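You operate a simulated robot arm through the tools that you are given. There is no shell and no other tool.

You are at the controls of a simulated robot arm. One attempt, no reset.

Task
Lid the jar, stand it on the blender, blend smooth at LOW, switch off. Set down upright: blender jar.

Only the result counts: the job must be done as asked and must still hold three seconds after the hand-in. Knocking over, shifting, dropping, spilling or breaking anything else fails it. A push-on lid holds only when it is set on centred and level and pressed home; a screw cap is set on level and turned clockwise until tight.

Robot
A 6-joint arm with a two-finger parallel gripper, fixed in place. Base frame: the origin is at the foot of the arm, x ahead of it, y to its left, z up; the work surface is at about z = 0. Readings come in m, rad, newtons and seconds.
With the tool pointing down near the work surface it reaches from about 0.14 to 0.58 m from the base axis. Its first joint turns from -1.152 to 1.152 rad. Payload 2.1 kg.
Tool frame: the origin (TCP) lies between the finger pads and is the grasp point; the fingertips stand 0.03 m ahead of it; z points along the fingers, y is the line along which they close. The gripper opens to 0.094 m. The fingers are 0.028 m wide and 0.01 m thick; the gripper's body (0.05 by 0.096 m) begins 0.055 m behind the TCP.
Orientation is told as [roll, pitch, yaw] about the base's x, y, z axes, in that order, counted from this pose: with the fingers straight down and closing along the base's y, the tool's x points along the base's -x, its y along +y and its z along -z.

Tools
- The arm moves only by the tool play_rows. Its argument "plan" is a list of rows, each a list of 3 entries, a list of its own where there are three numbers: the shift along the tool's x, y, z in mm, then the turn, a rotation vector about the tool's x, y, z in rad, then the opening, from 0 (shut) to 1 (fully open). In form: [[[x, y, z], [ax, ay, az], fingers], ...]. A call has 1 to 20 rows; each row is the pose to reach, as a shift and turn from the pose commanded when the call began, along the tool's axes at that moment. A row lasts 0.2 s, in which the tool goes at most 0.05 m and 0.15 rad; a call with a longer step from one row to the next is refused whole, and so is a gripper value outside its range. A pose out of reach is approached as far as the arm can. The call stops where the force on the tool passes 90 N (or 10 N more than at its start, if that is more) or the arm is blocked; 0.2 s more then pass. Each finger travels about 0.072 m/s and halts on what it meets, pressing with about 36 N; the grip force reading is that of the motor and also rises with nothing between the fingers. The clock runs only during rows and for 0.2 s after the last one: add rows that repeat a pose to give the fingers time. It gives the time, the measured TCP pose, the force on the tool (base axes), the opening and the grip force at its end, in the units of the frame above (readings bear some noise), with the torque about the TCP (base axes, N m) and any sound that the robot's microphone picked up, and new pictures: "views" is both (left out), scene, wrist or none.
- Cameras (640 x 400 px; columns grow to the right, rows downward): "scene" is fixed at [0.0474, -0.3637, 0.4929]; the picture's right is [0.86, -0.52, 0.00], its down [-0.26, -0.43, -0.86] and it looks along [0.45, 0.74, -0.51] (base axes); focal length 275 px, centre (320, 200). "wrist" rides on the gripper at [0.076, 0.014, -0.102] in the tool frame; the picture's right is [-0.18, 0.98, 0.00], its down [-0.75, -0.14, -0.64] and it looks along [-0.63, -0.12, 0.77] (tool axes); focal length 243 px, centre (320, 200). There is no depth. A picture from a camera that has moved, and an enlarged one, comes with that camera's place and axes in the base frame and with its lens.
- enlarge(camera, box): a new picture of the part [left, top, right, bottom] of that camera's present view, enlarged. No time passes.
- job_done(): hands the job in; it is judged then, once.

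Places have to be worked out from the pictures, the camera data and where the tool is seen. Open the gripper and draw the arm clear of the work before you hand the job in, unless the task says otherwise.

The tools are called after "Call:" by a JSON object that holds its "op" and its "data". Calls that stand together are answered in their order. play_rows: Moves the arm, as the interface text tells. Its arguments: {"type":"object","properties":{"plan":{"type":"array"},"views":{"type":"string","enum":["both","scene","wrist","none"]}},"required":["plan"]} The other tools are called the same way: enlarge (camera, box) takes an enlarged picture of a part of a camera's view; job_done () hands the job in.

At the start:

```text
t: 0.0
tcp_pos: [0.2725, 0.083, 0.3824]
orientation: [0.0, 0.0, -0.002]
contact_force: [-1.0, -0.5, -0.2]
torque: [-0.01, 0.01, -0.03]
finger_gap: 0.0939
gripper_force: 0.1
```

scene: 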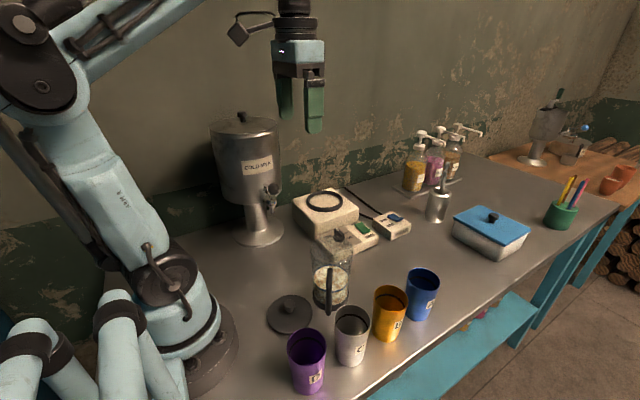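
wrist: 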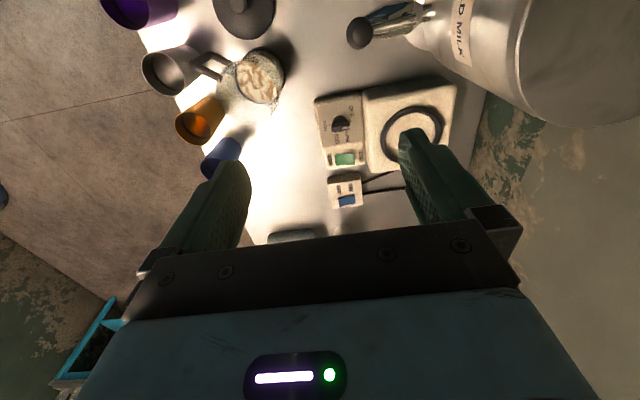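

I start by enlarging the views to see the jar, lid, blender base and switches.

Call:
{"op": "enlarge", "data": {"camera": "scene", "box": [260, 170, 440, 290]}}

Call:
{"op": "enlarge", "data": {"camera": "scene", "box": [240, 240, 400, 345]}}

Call:
{"op": "enlarge", "data": {"camera": "wrist", "box": [300, 60, 480, 220]}}

Call:
{"op": "enlarge", "data": {"camera": "wrist", "box": [130, 0, 310, 120]}}

```text
3.33 times, centred on (350, 230) of scene
camera zoom: at [0.0474, -0.3637, 0.4929], right [0.86, -0.52, 0.0], down [-0.26, -0.43, -0.86], along [0.45, 0.74, -0.51], focal length 916 px, centre (220, 100)
```

zoom: 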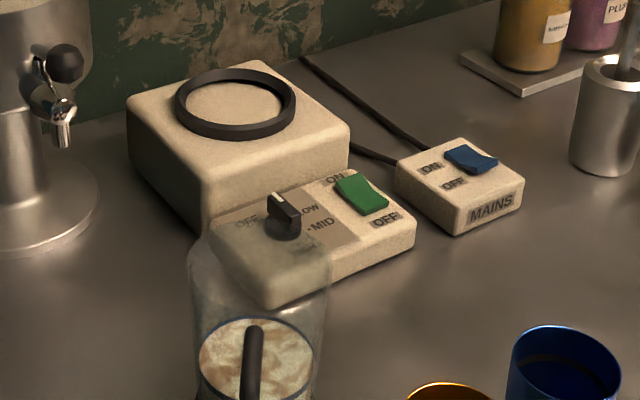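

```text
3.81 times, centred on (320, 292) of scene
camera zoom: at [0.0474, -0.3637, 0.4929], right [0.86, -0.52, 0.0], down [-0.26, -0.43, -0.86], along [0.45, 0.74, -0.51], focal length 1046 px, centre (320, -152)
```

zoom: 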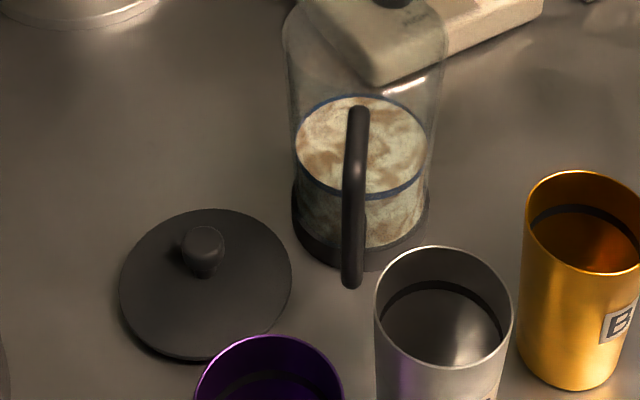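

```text
2.50 times, centred on (390, 140) of wrist
camera zoom: at [0.196, 0.0959, 0.4835], right [0.18, 0.98, 0.0], down [0.75, -0.14, 0.64], along [0.63, -0.12, -0.77], focal length 606 px, centre (145, 350)
```

zoom: 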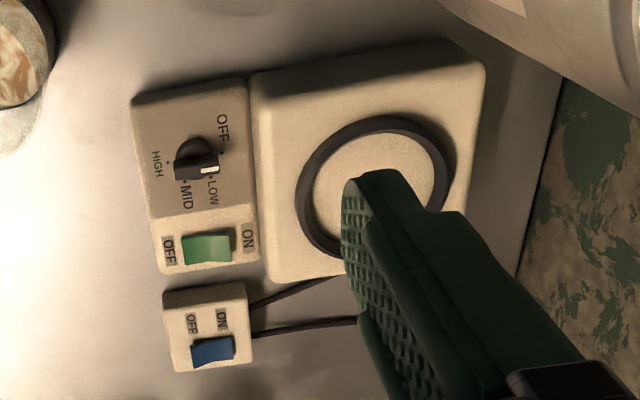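

```text
3.33 times, centred on (220, 60) of wrist
camera zoom: at [0.196, 0.0959, 0.4835], right [0.18, 0.98, 0.0], down [0.75, -0.14, 0.64], along [0.63, -0.12, -0.77], focal length 809 px, centre (653, 667)
```

zoom: 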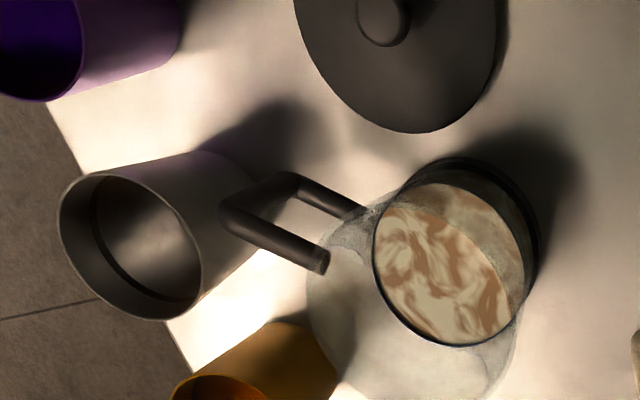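

The dial seems to be near LOW, and the jar stands near (0.276, -0.03) with the lid near (0.185, -0.02). I move the open hand over the control panel to read the switches from closer, well above everything.

Call:
{"op": "play_rows", "data": {"plan": [[[-32, 0, 20], [0, 0, 0], 1], [[-64, 0, 40], [0, 0, 0], 1], [[-96, 0, 60], [0, 0, 0], 1], [[-127, 0, 82], [0, 0, 0], 1], [[-127, 0, 82], [0, 0, 0], 1]], "views": "both"}}

```text
t: 1.2
tcp_pos: [0.3977, 0.0811, 0.2998]
orientation: [0.0, -0.002, -0.002]
contact_force: [-1.1, -1.0, 0.2]
torque: [0.01, 0.0, -0.02]
finger_gap: 0.0939
gripper_force: 0.0
camera wrist: at [0.3219, 0.0942, 0.4007], right [0.18, 0.98, 0.0], down [0.75, -0.14, 0.64], along [0.63, -0.12, -0.77], focal length 243 px, centre (320, 200)
```

scene: 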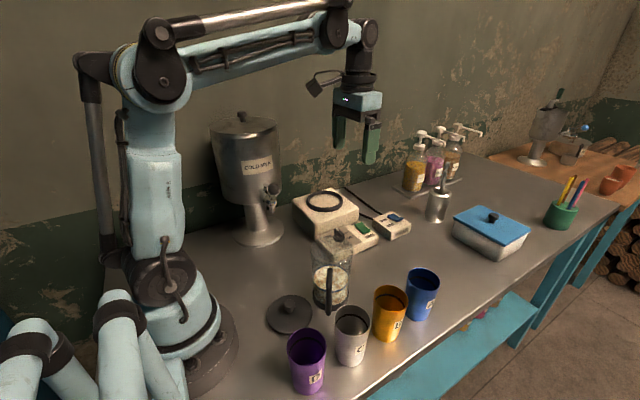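
wrist: 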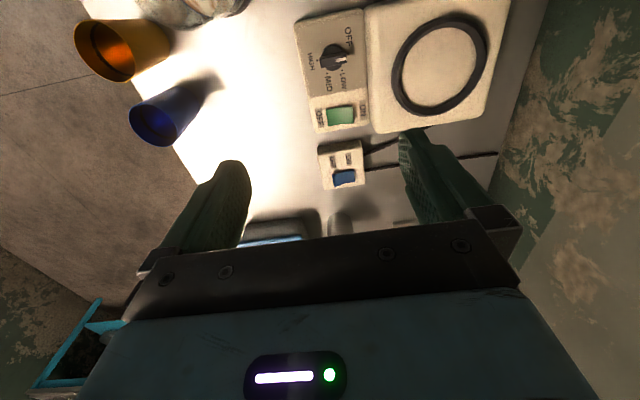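

I zoom in on the panel, the mains box and the ring to read their states.

Call:
{"op": "enlarge", "data": {"camera": "wrist", "box": [290, 10, 380, 70]}}

Call:
{"op": "enlarge", "data": {"camera": "wrist", "box": [300, 90, 390, 195]}}

Call:
{"op": "enlarge", "data": {"camera": "scene", "box": [315, 205, 425, 260]}}

Call:
{"op": "enlarge", "data": {"camera": "wrist", "box": [360, 0, 520, 140]}}

```text
6.67 times, centred on (335, 40) of wrist
camera zoom: at [0.3219, 0.0942, 0.4007], right [0.18, 0.98, 0.0], down [0.75, -0.14, 0.64], along [0.63, -0.12, -0.77], focal length 1618 px, centre (220, 1267)
```

zoom: 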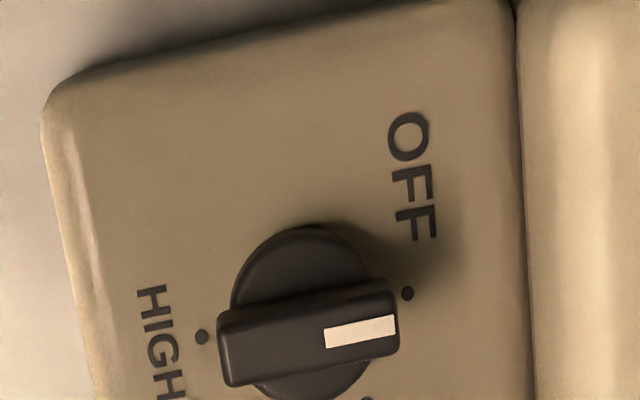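

```text
3.81 times, centred on (345, 142) of wrist
camera zoom: at [0.3219, 0.0942, 0.4007], right [0.18, 0.98, 0.0], down [0.75, -0.14, 0.64], along [0.63, -0.12, -0.77], focal length 924 px, centre (225, 419)
```

zoom: 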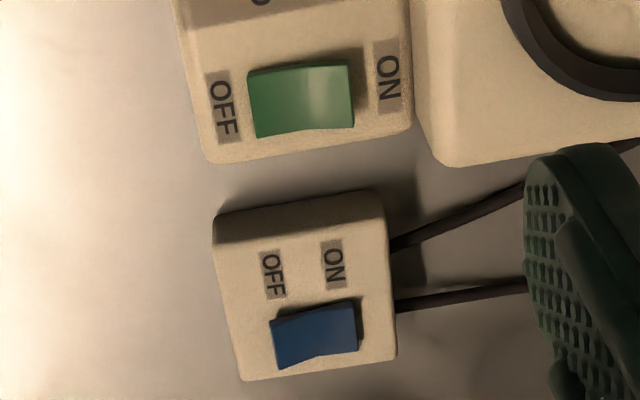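

```text
5.82 times, centred on (370, 232) of scene
camera zoom: at [0.0474, -0.3637, 0.4929], right [0.86, -0.52, 0.0], down [-0.26, -0.43, -0.86], along [0.45, 0.74, -0.51], focal length 1598 px, centre (29, 11)
```

zoom: 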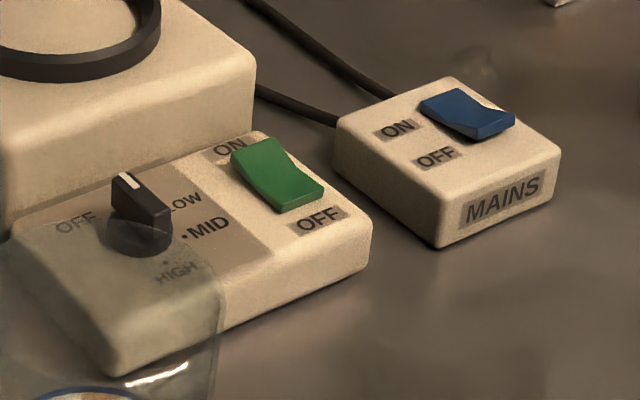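

```text
2.86 times, centred on (440, 70) of wrist
camera zoom: at [0.3219, 0.0942, 0.4007], right [0.18, 0.98, 0.0], down [0.75, -0.14, 0.64], along [0.63, -0.12, -0.77], focal length 693 px, centre (-23, 571)
```

zoom: 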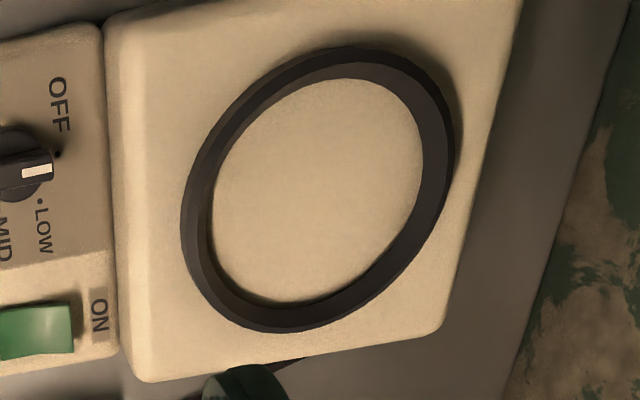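

The dial's pointer is parallel to the OFF–HIGH line and points to OFF, so it must be turned clockwise to LOW. I zoom further on the two rockers to tell which side is pressed.

Call:
{"op": "enlarge", "data": {"camera": "scene", "box": [350, 222, 382, 246]}}

Call:
{"op": "enlarge", "data": {"camera": "scene", "box": [380, 210, 412, 234]}}

Call:
{"op": "enlarge", "data": {"camera": "wrist", "box": [320, 150, 372, 190]}}

Call:
{"op": "enlarge", "data": {"camera": "wrist", "box": [310, 70, 380, 135]}}

```text
16.00 times, centred on (366, 234) of scene
camera zoom: at [0.0474, -0.3637, 0.4929], right [0.86, -0.52, 0.0], down [-0.26, -0.43, -0.86], along [0.45, 0.74, -0.51], focal length 4395 px, centre (-416, -344)
```

zoom: 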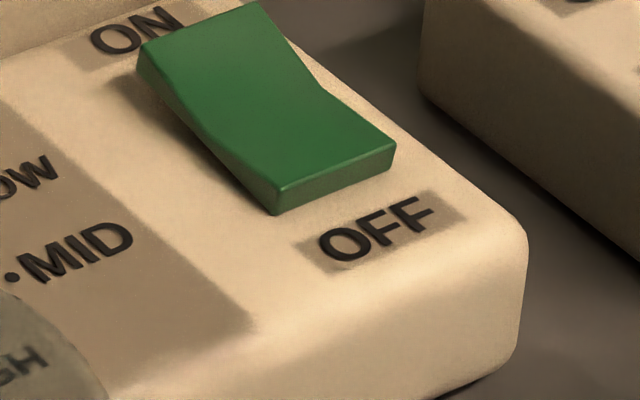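

```text
16.00 times, centred on (396, 222) of scene
camera zoom: at [0.0474, -0.3637, 0.4929], right [0.86, -0.52, 0.0], down [-0.26, -0.43, -0.86], along [0.45, 0.74, -0.51], focal length 4395 px, centre (-896, -152)
```

zoom: 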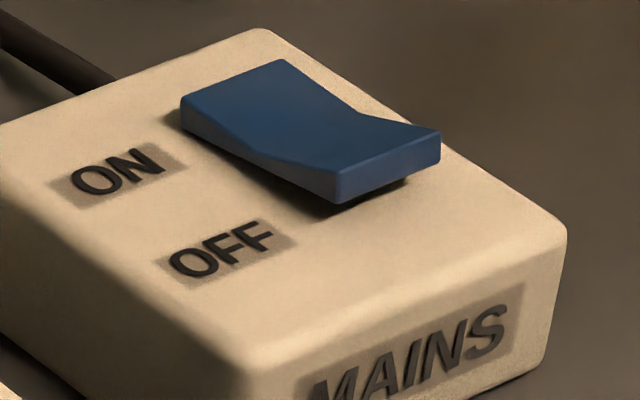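

```text
10.00 times, centred on (346, 170) of wrist
camera zoom: at [0.3219, 0.0942, 0.4007], right [0.18, 0.98, 0.0], down [0.75, -0.14, 0.64], along [0.63, -0.12, -0.77], focal length 2426 px, centre (60, 500)
```

zoom: 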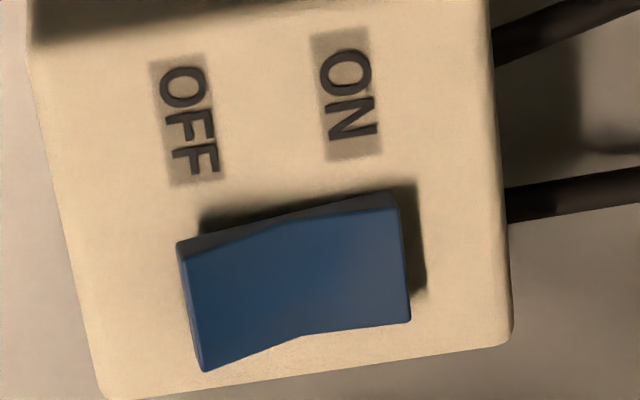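

```text
6.15 times, centred on (345, 102) of wrist
camera zoom: at [0.3219, 0.0942, 0.4007], right [0.18, 0.98, 0.0], down [0.75, -0.14, 0.64], along [0.63, -0.12, -0.77], focal length 1493 px, centre (166, 800)
```

zoom: 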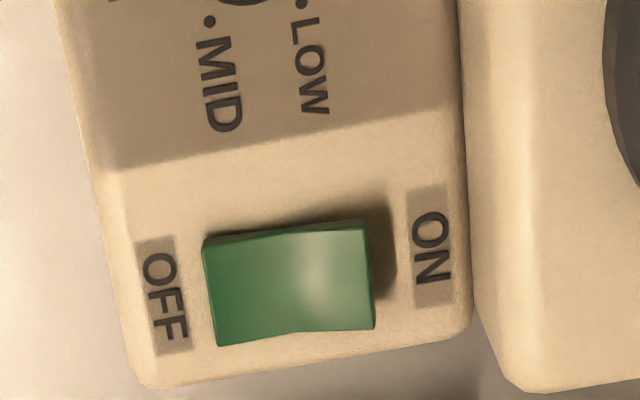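

Green rocker: its OFF end is pressed (ON end lifted), so it is off; the blue MAINS has its OFF end lifted, so mains is already on. The dial centre works out at about (0.385, 0.099), bar top z≈0.06, with LOW 60° clockwise from OFF. I turn the hand 90° above the dial and come down to z=0.2.

Call:
{"op": "play_rows", "data": {"plan": [[[1.2, 1.7, 10], [0, 0, -0.1428], 1], [[2.3, 3.3, 20], [0, 0, -0.2856], 1], [[3.5, 5, 30], [0, 0, -0.4284], 0.9], [[4.6, 6.6, 40], [0, 0, -0.5712], 0.8], [[5.8, 8.3, 50], [0, 0, -0.714], 0.7], [[7, 10, 60], [0, 0, -0.8568], 0.6], [[8.1, 11.6, 70], [0, 0, -0.9996], 0.5], [[9.3, 13.3, 80], [0, 0, -1.1424], 0.45], [[10.4, 15, 90], [0, 0, -1.2852], 0.45], [[11.6, 16.6, 100], [0, 0, -1.428], 0.45], [[12.7, 18.2, 100], [0, 0, -1.5708], 0.45], [[12.7, 18.2, 100], [0, 0, -1.5708], 0.45]], "views": "both"}}

```text
t: 3.8
tcp_pos: [0.3863, 0.0994, 0.2007]
orientation: [0.0, 0.001, 1.572]
contact_force: [0.4, 0.1, 0.4]
torque: [0.05, 0.02, 0.01]
finger_gap: 0.0423
gripper_force: 0.0
camera wrist: at [0.3723, 0.0233, 0.3014], right [-0.98, 0.18, 0.0], down [0.14, 0.75, 0.64], along [0.12, 0.63, -0.77], focal length 243 px, centre (320, 200)
```

scene: 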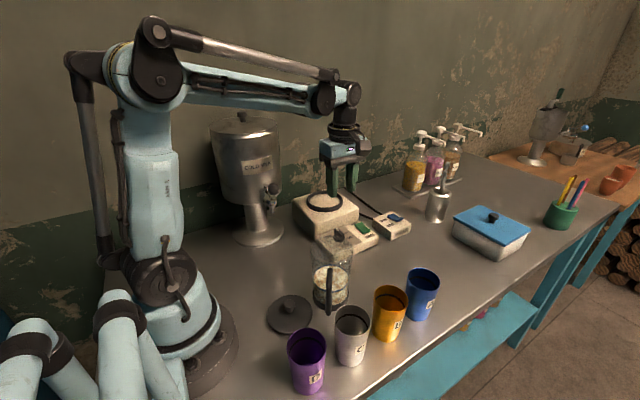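
wrist: 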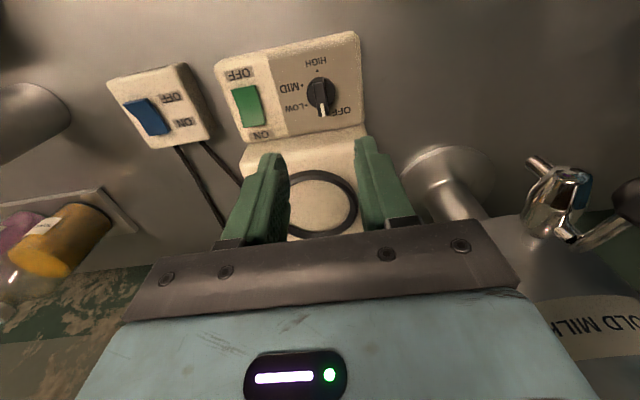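

The hand is above the dial; I zoom to verify the alignment of the dial with the fingers.

Call:
{"op": "enlarge", "data": {"camera": "wrist", "box": [270, 55, 370, 135]}}

Call:
{"op": "enlarge", "data": {"camera": "wrist", "box": [200, 20, 420, 250]}}

```text
5.00 times, centred on (320, 95) of wrist
camera zoom: at [0.3723, 0.0233, 0.3014], right [-0.98, 0.18, 0.0], down [0.14, 0.75, 0.64], along [0.12, 0.63, -0.77], focal length 1213 px, centre (320, 725)
```

zoom: 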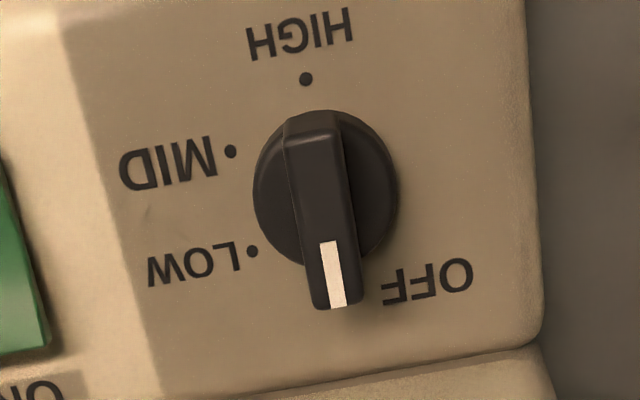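

```text
1.74 times, centred on (310, 135) of wrist
camera zoom: at [0.3723, 0.0233, 0.3014], right [-0.98, 0.18, 0.0], down [0.14, 0.75, 0.64], along [0.12, 0.63, -0.77], focal length 422 px, centre (337, 313)
```

zoom: 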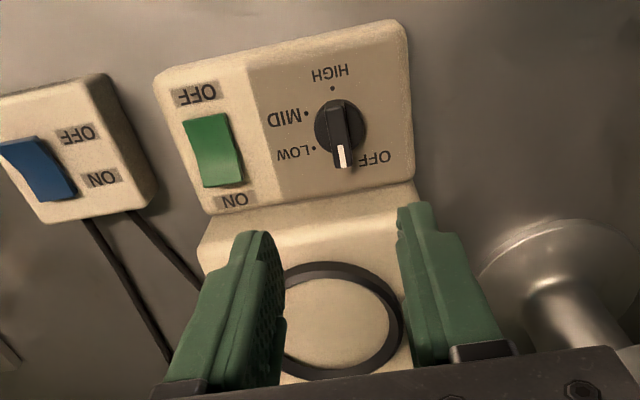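

The dial centre computes to (0.385, 0.099), right under the hand. I descend so the fingertips reach z≈0.05 on either side of the bar.

Call:
{"op": "play_rows", "data": {"plan": [[[0, 0, 40], [0, 0, 0], 0.45], [[0, 0, 80], [0, 0, 0], 0.45], [[0, 0, 105], [0, 0, 0], 0.45], [[0, 0, 120], [0, 0, 0], 0.45], [[0, 0, 120], [0, 0, 0], 0.45]], "views": "both"}}

```text
t: 5.0
tcp_pos: [0.3863, 0.1009, 0.0804]
orientation: [0.001, 0.0, 1.571]
contact_force: [0.3, -0.2, -0.4]
torque: [-0.03, -0.01, 0.0]
finger_gap: 0.0422
gripper_force: 0.1
camera wrist: at [0.3725, 0.0239, 0.1815], right [-0.98, 0.18, 0.0], down [0.14, 0.75, 0.64], along [0.12, 0.63, -0.77], focal length 243 px, centre (320, 200)
```

scene: 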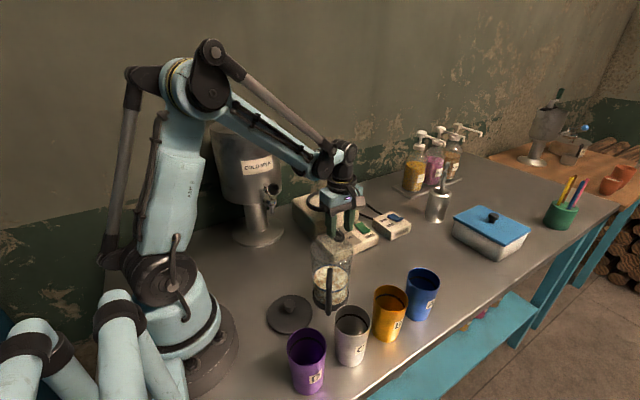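
wrist: 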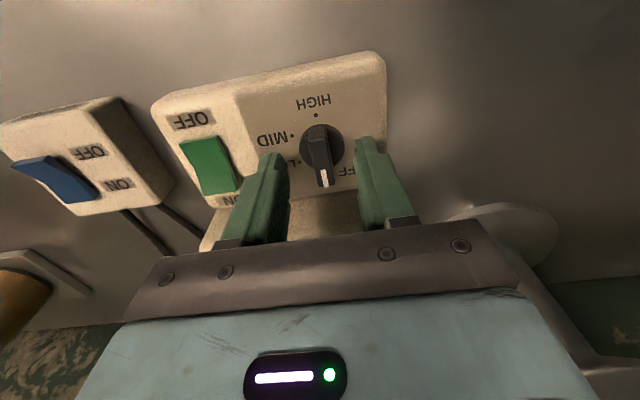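

The bar stands between the fingers. I close on it and hold.

Call:
{"op": "play_rows", "data": {"plan": [[[0, 0, 1], [0, 0, 0], 0.25], [[0, 0, 1], [0, 0, 0], 0.1], [[0, 0, 1], [0, 0, 0], 0.0], [[0, 0, 1], [0, 0, 0], 0.0]], "views": "wrist"}}

Call:
{"op": "enlarge", "data": {"camera": "wrist", "box": [230, 80, 430, 230]}}

```text
t: 6.0
tcp_pos: [0.3841, 0.1009, 0.0796]
orientation: [0.002, -0.001, 1.571]
contact_force: [-14.1, -2.2, 0.9]
torque: [-0.02, 0.3, -0.02]
finger_gap: 0.0112
gripper_force: 44.4
camera wrist: at [0.3716, 0.0243, 0.1807], right [-0.98, 0.18, 0.0], down [0.14, 0.75, 0.64], along [0.12, 0.63, -0.77], focal length 243 px, centre (320, 200)
```

wrist: 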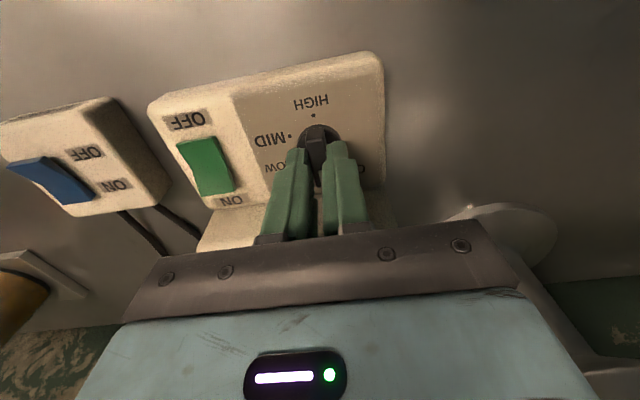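

```text
2.67 times, centred on (330, 155) of wrist
camera zoom: at [0.3716, 0.0243, 0.1807], right [-0.98, 0.18, 0.0], down [0.14, 0.75, 0.64], along [0.12, 0.63, -0.77], focal length 647 px, centre (293, 320)
```

zoom: 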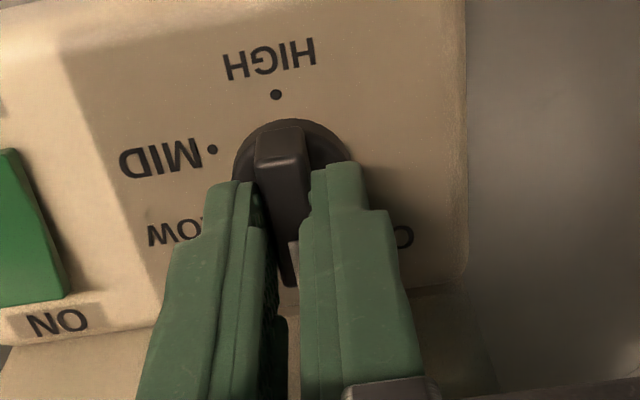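

The bar is gripped (gap 11 mm) with a 14 N side force, so the dial axis is slightly toward the base from my grip. I relieve that by 1.5 mm and turn clockwise 60° in small steps.

Call:
{"op": "play_rows", "data": {"plan": [[[0.5, 1.5, 0], [0, 0, 0], 0], [[1, 1.5, 0], [0, 0, 0.1], 0], [[1, 1.5, 0], [0, 0, 0.22], 0], [[1, 1.5, 0], [0, 0, 0.34], 0], [[1, 1.5, 0], [0, 0, 0.46], 0], [[1, 1.5, 0], [0, 0, 0.58], 0], [[1, 1.5, 0], [0, 0, 0.7], 0], [[1, 1.5, 0], [0, 0, 0.82], 0], [[1, 1.5, 0], [0, 0, 0.94], 0], [[1, 1.5, 0], [0, 0, 1.047], 0], [[1, 1.5, 0], [0, 0, 1.047], 0]], "views": "both"}}

Call:
{"op": "enlarge", "data": {"camera": "wrist", "box": [230, 80, 430, 230]}}

```text
t: 8.4
tcp_pos: [0.3857, 0.1002, 0.0788]
orientation: [0.001, -0.006, 0.521]
contact_force: [16.1, 22.1, -1.8]
torque: [0.23, 0.11, -0.02]
finger_gap: 0.0108
gripper_force: 44.5
camera wrist: at [0.3126, 0.0738, 0.1803], right [-0.33, 0.94, 0.0], down [0.72, 0.25, 0.65], along [0.61, 0.22, -0.76], focal length 243 px, centre (320, 200)
```

scene: 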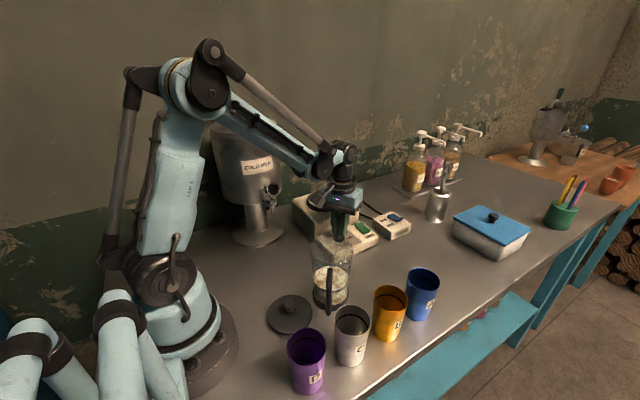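
wrist: 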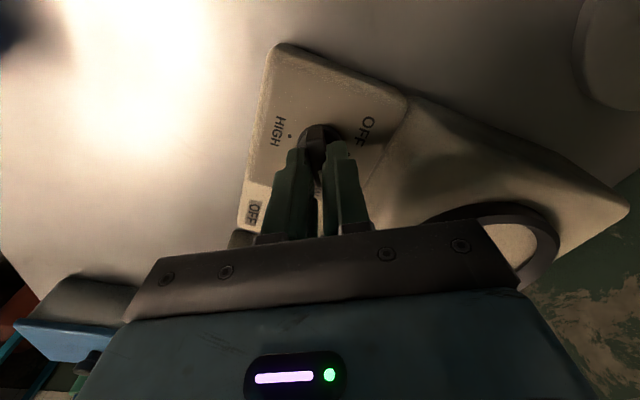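

```text
2.67 times, centred on (330, 155) of wrist
camera zoom: at [0.3126, 0.0738, 0.1803], right [-0.33, 0.94, 0.0], down [0.72, 0.25, 0.65], along [0.61, 0.22, -0.76], focal length 647 px, centre (293, 320)
```

zoom: 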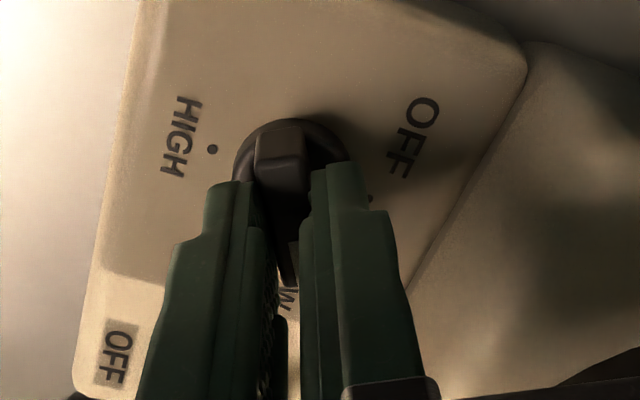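

The hand is now at yaw 30° with the bar turned to LOW. I open the fingers gently, then lift straight up to check the dial.

Call:
{"op": "play_rows", "data": {"plan": [[[0, 0, 0], [0, 0, 0], 0.2], [[0, 0, 0], [0, 0, 0], 0.4], [[0, 0, 0], [0, 0, 0], 0.4], [[0, 0, -15], [0, 0, 0], 0.4], [[0, 0, -45], [0, 0, 0], 0.4], [[0, 0, -80], [0, 0, 0], 0.4], [[0, 0, -120], [0, 0, 0], 0.4]], "views": "both"}}

Call:
{"op": "enlarge", "data": {"camera": "wrist", "box": [260, 50, 380, 140]}}

Call:
{"op": "enlarge", "data": {"camera": "scene", "box": [290, 180, 420, 270]}}

```text
t: 10.0
tcp_pos: [0.3854, 0.1003, 0.2005]
orientation: [0.0, -0.001, 0.523]
contact_force: [1.0, -0.2, 0.0]
torque: [0.01, -0.03, 0.02]
finger_gap: 0.0374
gripper_force: 0.0
camera wrist: at [0.3128, 0.0736, 0.301], right [-0.33, 0.94, 0.0], down [0.72, 0.25, 0.64], along [0.61, 0.21, -0.77], focal length 243 px, centre (320, 200)
```

scene: 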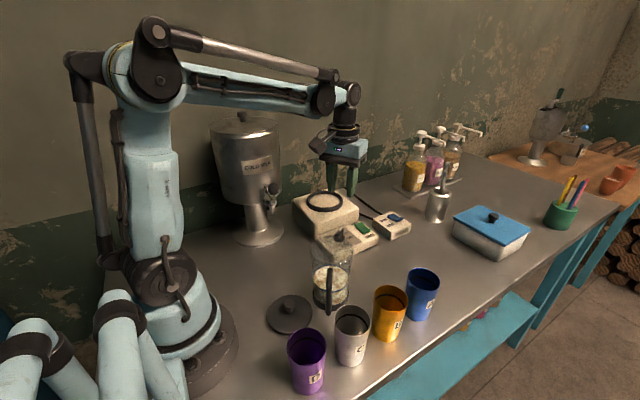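
wrist: 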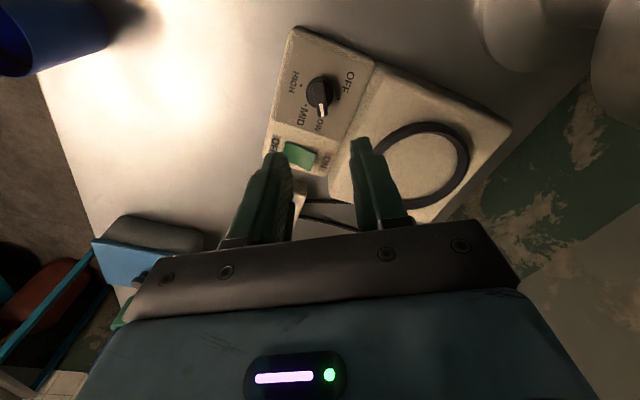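

```text
4.44 times, centred on (320, 95) of wrist
camera zoom: at [0.3128, 0.0736, 0.301], right [-0.33, 0.94, 0.0], down [0.72, 0.25, 0.64], along [0.61, 0.21, -0.77], focal length 1078 px, centre (320, 667)
```

zoom: 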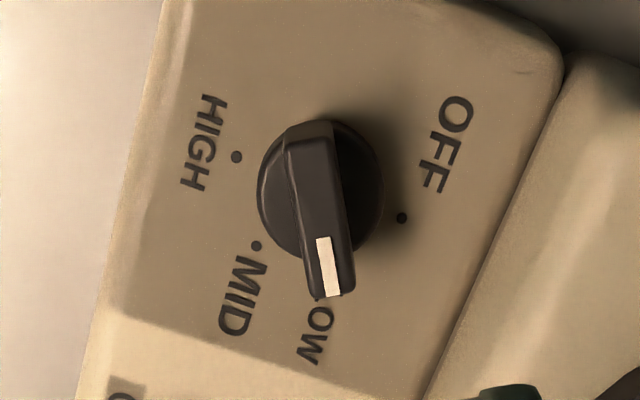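

```text
4.44 times, centred on (355, 225) of scene
camera zoom: at [0.0473, -0.3637, 0.4929], right [0.86, -0.52, 0.0], down [-0.26, -0.43, -0.86], along [0.45, 0.74, -0.51], focal length 1221 px, centre (164, 89)
```

zoom: 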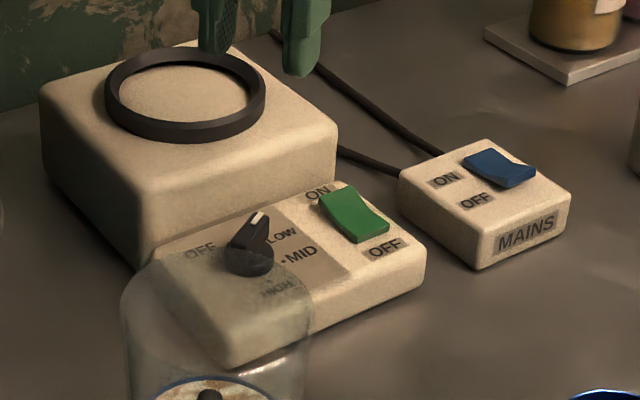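

The dial now points at LOW. Next I raise the hand, open it fully, and go above the jar at yaw 90° so the fingers will straddle the jar across x, away from its handle.

Call:
{"op": "play_rows", "data": {"plan": [[[0, 0, -35], [0, 0, 0], 0.6], [[0, 0, -75], [0, 0, 0], 0.8], [[20, -7, -75], [0, 0, -0.13], 1], [[40, -14, -75], [0, 0, -0.26], 1], [[60, -21, -75], [0, 0, -0.39], 1], [[80, -28, -75], [0, 0, -0.52], 1], [[100, -36, -75], [0, 0, -0.65], 1], [[120, -43, -75], [0, 0, -0.78], 1], [[140, -50, -75], [0, 0, -0.91], 1], [[159, -57, -75], [0, 0, -1.047], 1], [[159, -57, -75], [0, 0, -1.047], 1]], "views": "both"}}

Call:
{"op": "enlarge", "data": {"camera": "wrist", "box": [220, 0, 420, 180]}}

```text
t: 12.4
tcp_pos: [0.2755, -0.0297, 0.2751]
orientation: [0.0, 0.001, 1.573]
contact_force: [-0.2, -0.5, 1.2]
torque: [0.0, 0.0, 0.01]
finger_gap: 0.094
gripper_force: 0.0
camera wrist: at [0.2619, -0.1067, 0.3756], right [-0.98, 0.18, 0.0], down [0.14, 0.75, 0.64], along [0.12, 0.63, -0.77], focal length 243 px, centre (320, 200)
```

scene: 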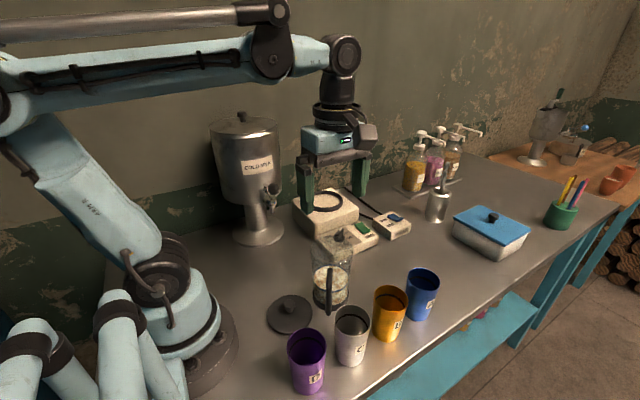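
wrist: 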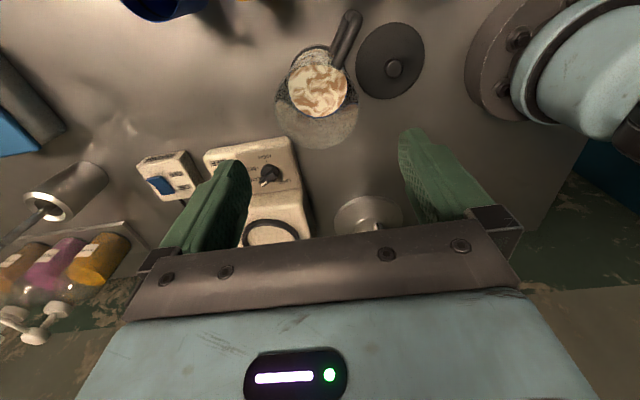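

```text
2.22 times, centred on (320, 90) of wrist
camera zoom: at [0.2619, -0.1067, 0.3756], right [-0.98, 0.18, 0.0], down [0.14, 0.75, 0.64], along [0.12, 0.63, -0.77], focal length 539 px, centre (320, 444)
```

zoom: 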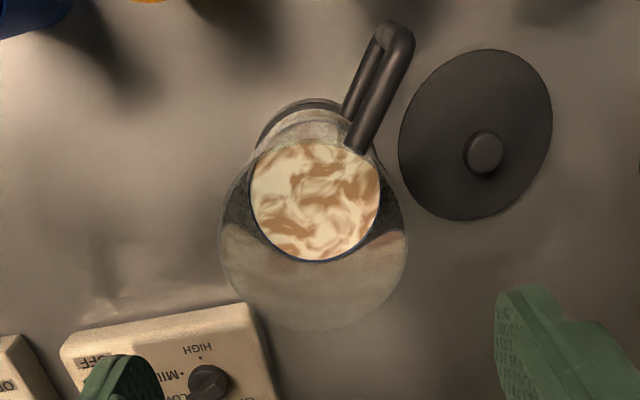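

I zoom in on the jar in both views to get its rim height, diameter and centre more exactly.

Call:
{"op": "enlarge", "data": {"camera": "wrist", "box": [265, 0, 375, 155]}}

Call:
{"op": "enlarge", "data": {"camera": "scene", "box": [285, 220, 385, 325]}}

Call:
{"op": "enlarge", "data": {"camera": "scene", "box": [255, 280, 335, 345]}}

Call:
{"op": "enlarge", "data": {"camera": "wrist", "box": [345, 10, 435, 110]}}

```text
2.58 times, centred on (320, 78) of wrist
camera zoom: at [0.2619, -0.1067, 0.3756], right [-0.98, 0.18, 0.0], down [0.14, 0.75, 0.64], along [0.12, 0.63, -0.77], focal length 626 px, centre (320, 516)
```

zoom: 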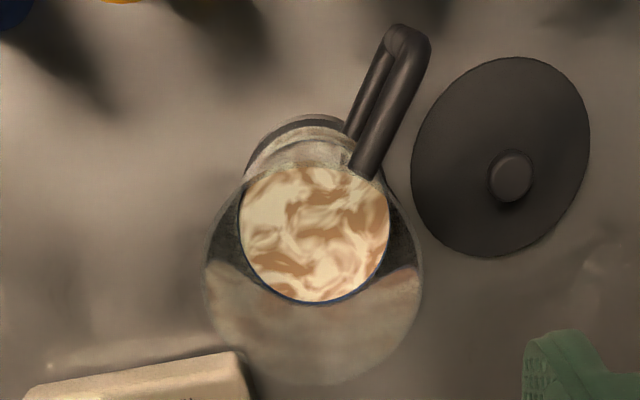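

```text
3.81 times, centred on (335, 272) of scene
camera zoom: at [0.0473, -0.3637, 0.4929], right [0.86, -0.52, 0.0], down [-0.26, -0.43, -0.86], along [0.45, 0.74, -0.51], focal length 1046 px, centre (263, -76)
```

zoom: 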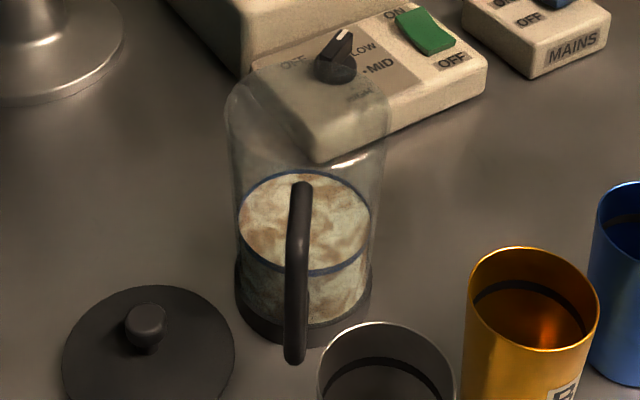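

```text
6.15 times, centred on (295, 312) of scene
camera zoom: at [0.0473, -0.3637, 0.4929], right [0.86, -0.52, 0.0], down [-0.26, -0.43, -0.86], along [0.45, 0.74, -0.51], focal length 1690 px, centre (474, -492)
```

zoom: 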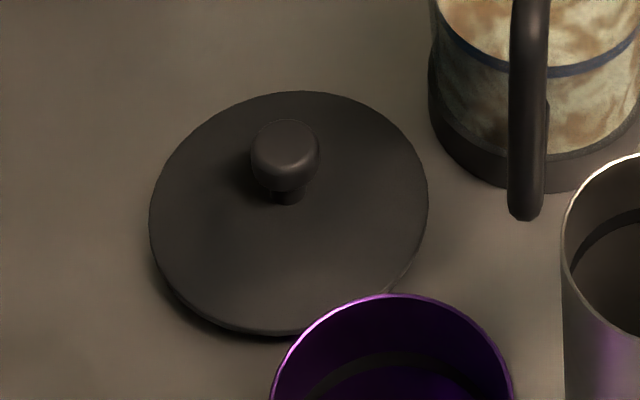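

```text
4.00 times, centred on (390, 60) of wrist
camera zoom: at [0.2619, -0.1067, 0.3756], right [-0.98, 0.18, 0.0], down [0.14, 0.75, 0.64], along [0.12, 0.63, -0.77], focal length 970 px, centre (40, 760)
```

zoom: 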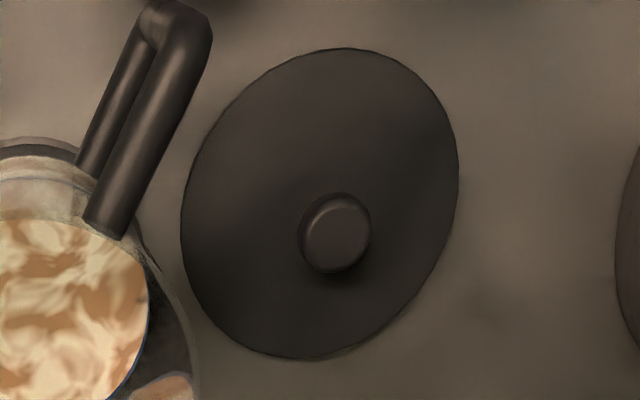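

From triangulation: jar axis ≈ (0.2815, -0.021), rim z≈0.128 with outer diameter ≈0.086; lid centre ≈ (0.182, -0.025), disc top z≈0.012, knob top z≈0.042. I shift above the jar axis and drop to z=0.2 to check centring before straddling.

Call:
{"op": "play_rows", "data": {"plan": [[[-4, -3, 25], [0, 0, 0], 1], [[-8.7, -6, 50], [0, 0, 0], 1], [[-8.7, -6, 72], [0, 0, 0], 1], [[-8.7, -6, 75], [0, 0, 0], 1]], "views": "both"}}

Call:
{"op": "enlarge", "data": {"camera": "wrist", "box": [180, 0, 460, 220]}}

Call:
{"op": "enlarge", "data": {"camera": "scene", "box": [270, 190, 400, 330]}}

```text
t: 13.4
tcp_pos: [0.2813, -0.0194, 0.2]
orientation: [0.001, 0.0, 1.572]
contact_force: [-0.1, -0.5, 0.2]
torque: [0.0, 0.0, 0.03]
finger_gap: 0.0939
gripper_force: 0.0
camera wrist: at [0.2681, -0.0967, 0.3005], right [-0.98, 0.18, 0.0], down [0.14, 0.75, 0.64], along [0.12, 0.63, -0.77], focal length 243 px, centre (320, 200)
```

scene: 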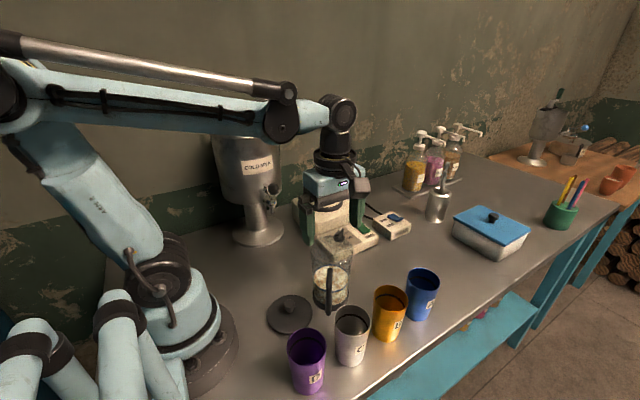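
wrist: 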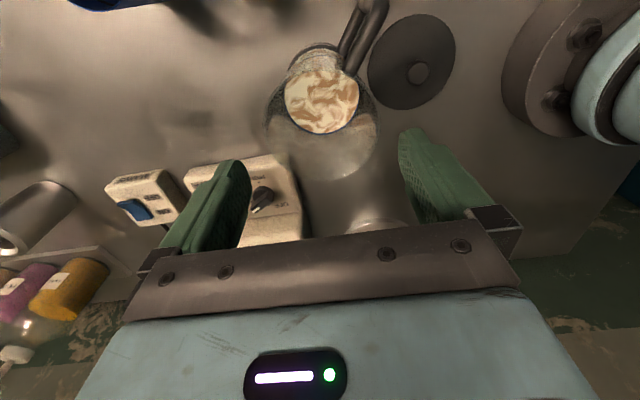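

```text
1.82 times, centred on (320, 110) of wrist
camera zoom: at [0.2681, -0.0967, 0.3005], right [-0.98, 0.18, 0.0], down [0.14, 0.75, 0.64], along [0.12, 0.63, -0.77], focal length 441 px, centre (320, 364)
```

zoom: 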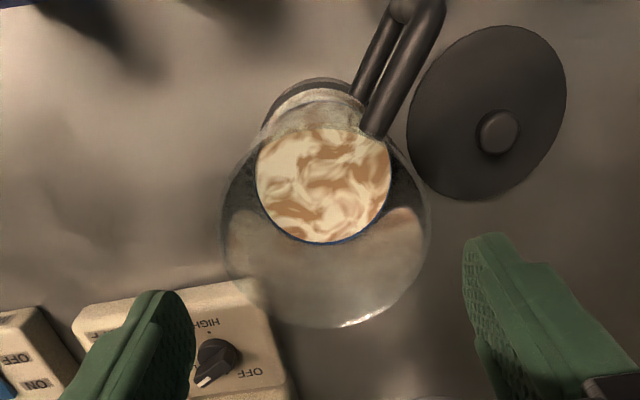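

```text
2.86 times, centred on (335, 260) of scene
camera zoom: at [0.0473, -0.3637, 0.4929], right [0.86, -0.52, 0.0], down [-0.26, -0.43, -0.86], along [0.45, 0.74, -0.51], focal length 785 px, centre (277, 29)
```

zoom: 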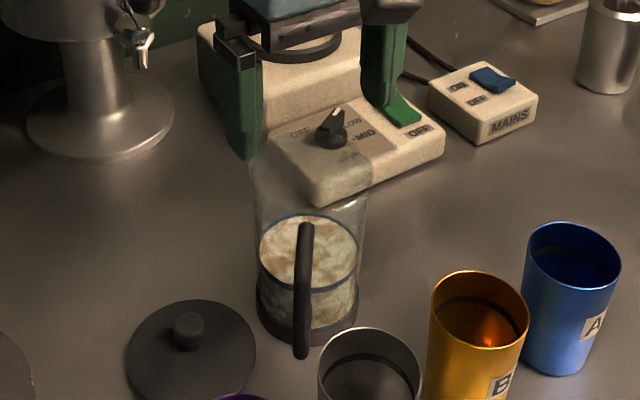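

The rim centre looks 1–2 mm nearer the base than the hand centre; I correct by 1.5 mm and lower until the tips are just above the rim.

Call:
{"op": "play_rows", "data": {"plan": [[[0, 1.5, 20], [0, 0, 0], 1], [[0, 1.5, 38], [0, 0, 0], 1], [[0, 1.5, 38], [0, 0, 0], 1]], "views": "both"}}

Call:
{"op": "enlarge", "data": {"camera": "wrist", "box": [160, 40, 480, 260]}}

Call:
{"op": "enlarge", "data": {"camera": "scene", "box": [280, 190, 390, 320]}}

```text
t: 14.2
tcp_pos: [0.2804, -0.0208, 0.1627]
orientation: [0.0, -0.001, 1.57]
contact_force: [0.8, -0.9, 0.5]
torque: [-0.02, -0.01, 0.03]
finger_gap: 0.0941
gripper_force: 0.1
camera wrist: at [0.2667, -0.0976, 0.263], right [-0.98, 0.18, 0.0], down [0.14, 0.75, 0.64], along [0.12, 0.63, -0.77], focal length 243 px, centre (320, 200)
```

scene: 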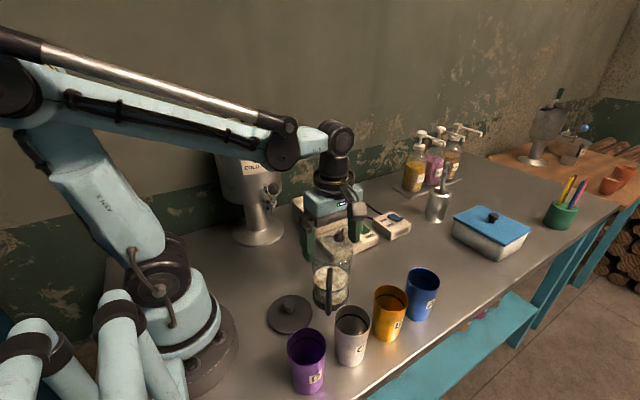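
wrist: 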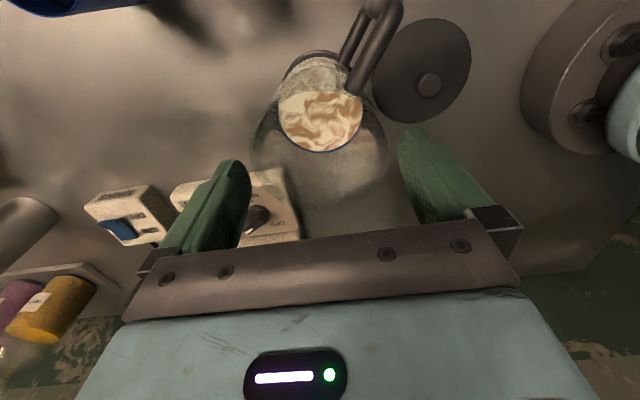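

```text
1.82 times, centred on (320, 150) of wrist
camera zoom: at [0.2667, -0.0976, 0.263], right [-0.98, 0.18, 0.0], down [0.14, 0.75, 0.64], along [0.12, 0.63, -0.77], focal length 441 px, centre (320, 291)
```

zoom: 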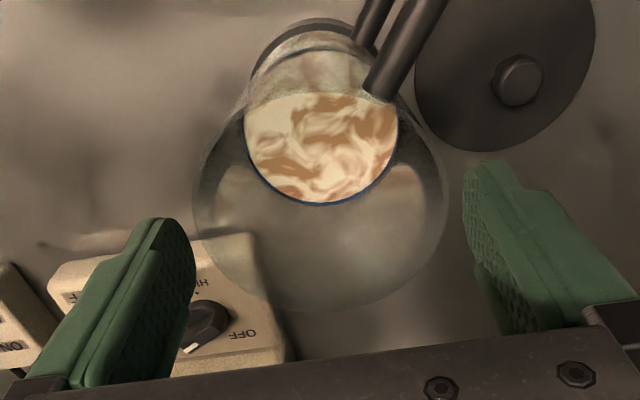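

```text
3.08 times, centred on (335, 255) of scene
camera zoom: at [0.0473, -0.3637, 0.4929], right [0.86, -0.52, 0.0], down [-0.26, -0.43, -0.86], along [0.45, 0.74, -0.51], focal length 845 px, centre (274, 31)
```

zoom: 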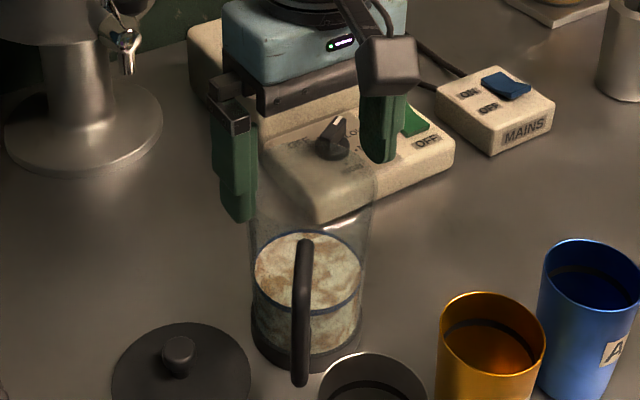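

The rim is centred between the fingers in x (about 4 mm clearance per side); its centre in y is about -0.018, so I shift 3 mm and descend slowly in two stages.

Call:
{"op": "play_rows", "data": {"plan": [[[-3, 0, 0], [0, 0, 0], 1], [[-3, 0, 8], [0, 0, 0], 1], [[-3, 0, 16], [0, 0, 0], 1], [[-3, 0, 24], [0, 0, 0], 1], [[-3, 0, 30], [0, 0, 0], 1], [[-3, 0, 30], [0, 0, 0], 1]], "views": "both"}}

Call:
{"op": "enlarge", "data": {"camera": "wrist", "box": [160, 40, 480, 260]}}

Call:
{"op": "enlarge", "data": {"camera": "scene", "box": [280, 190, 390, 320]}}

```text
t: 15.6
tcp_pos: [0.279, -0.0185, 0.1307]
orientation: [-0.002, 0.001, 1.57]
contact_force: [-0.5, 0.5, 0.5]
torque: [0.03, -0.01, 0.0]
finger_gap: 0.094
gripper_force: 0.1
camera wrist: at [0.2662, -0.095, 0.2322], right [-0.98, 0.18, 0.0], down [0.14, 0.75, 0.64], along [0.12, 0.63, -0.77], focal length 243 px, centre (320, 200)
```

scene: 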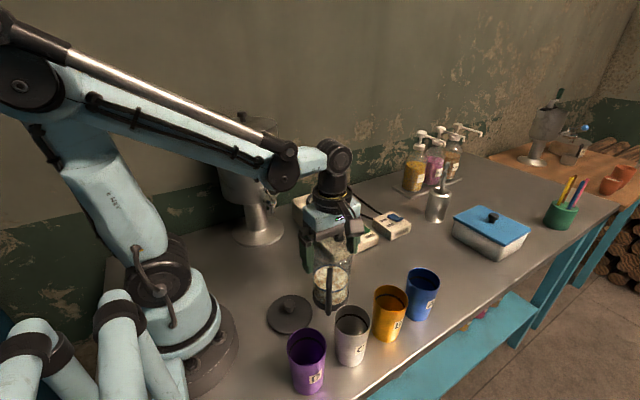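
wrist: 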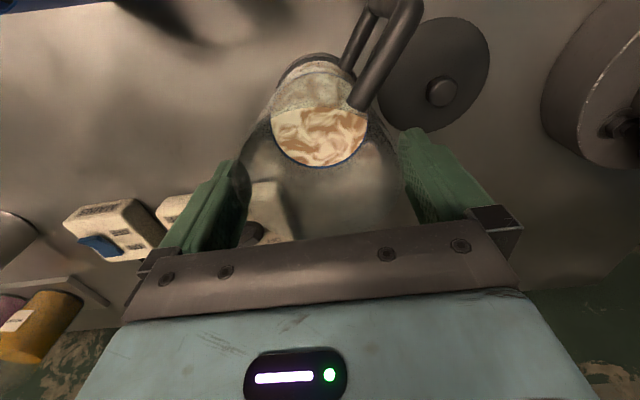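

```text
1.82 times, centred on (320, 150) of wrist
camera zoom: at [0.2662, -0.095, 0.2322], right [-0.98, 0.18, 0.0], down [0.14, 0.75, 0.64], along [0.12, 0.63, -0.77], focal length 441 px, centre (320, 291)
```

zoom: 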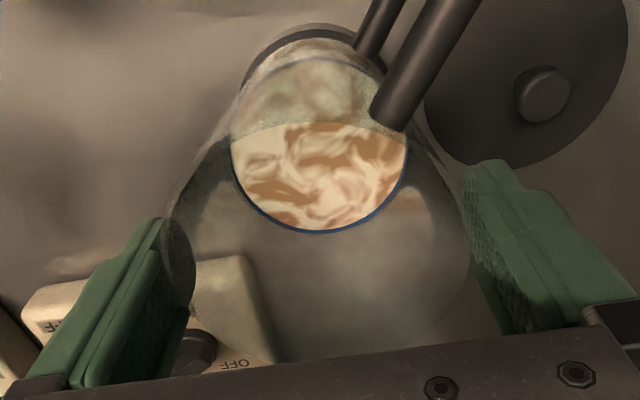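

```text
3.08 times, centred on (335, 255) of scene
camera zoom: at [0.0474, -0.3637, 0.4929], right [0.86, -0.52, 0.0], down [-0.26, -0.43, -0.86], along [0.45, 0.74, -0.51], focal length 845 px, centre (274, 31)
```

zoom: 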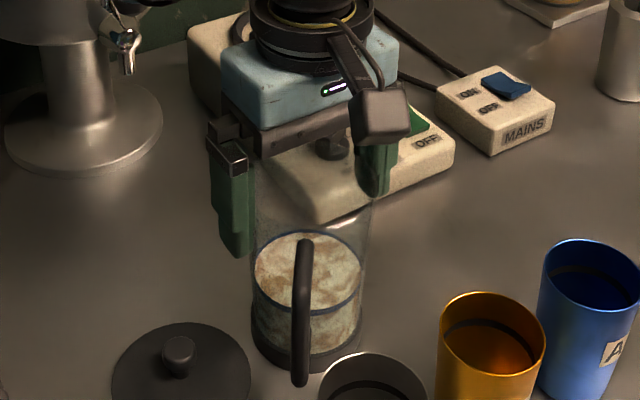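

The fingers straddle the jar with no contact force. I descend the remaining 38 mm to TCP z≈0.093 (palm still ~18 mm above the rim).

Call:
{"op": "play_rows", "data": {"plan": [[[0, 0, 10], [0, 0, 0], 1], [[0, 0, 20], [0, 0, 0], 1], [[0, 0, 30], [0, 0, 0], 1], [[0, 0, 38], [0, 0, 0], 1], [[0, 0, 38], [0, 0, 0], 1]], "views": "both"}}

Call:
{"op": "enlarge", "data": {"camera": "scene", "box": [280, 190, 390, 320]}}

```text
t: 16.8
tcp_pos: [0.2794, -0.0168, 0.0935]
orientation: [0.001, -0.001, 1.571]
contact_force: [0.1, -0.1, 0.7]
torque: [0.0, 0.03, -0.01]
finger_gap: 0.0936
gripper_force: 0.0
camera wrist: at [0.2654, -0.094, 0.1939], right [-0.98, 0.18, 0.0], down [0.14, 0.75, 0.64], along [0.12, 0.63, -0.77], focal length 243 px, centre (320, 200)
```

scene: 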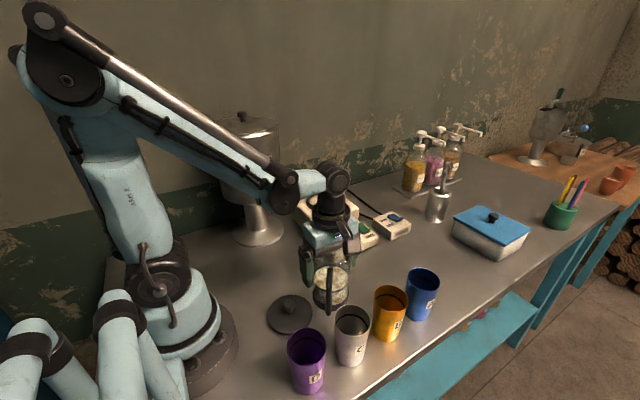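
wrist: 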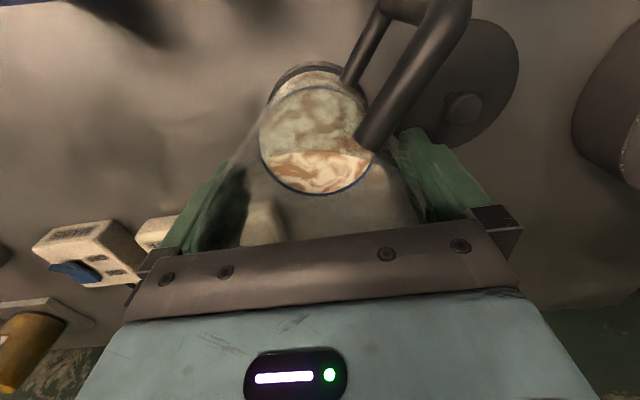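

```text
3.08 times, centred on (335, 255) of scene
camera zoom: at [0.0473, -0.3637, 0.4929], right [0.86, -0.52, 0.0], down [-0.26, -0.43, -0.86], along [0.45, 0.74, -0.51], focal length 845 px, centre (274, 31)
```

zoom: 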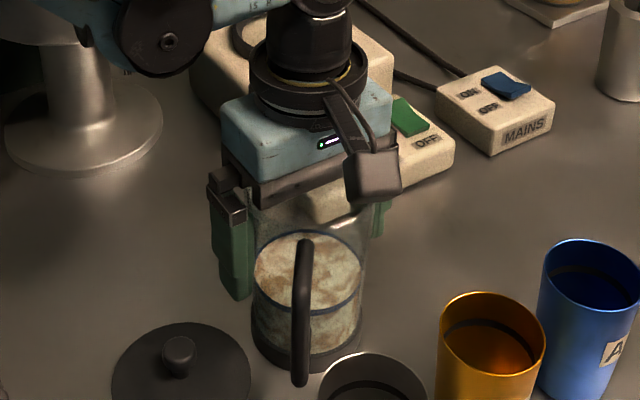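

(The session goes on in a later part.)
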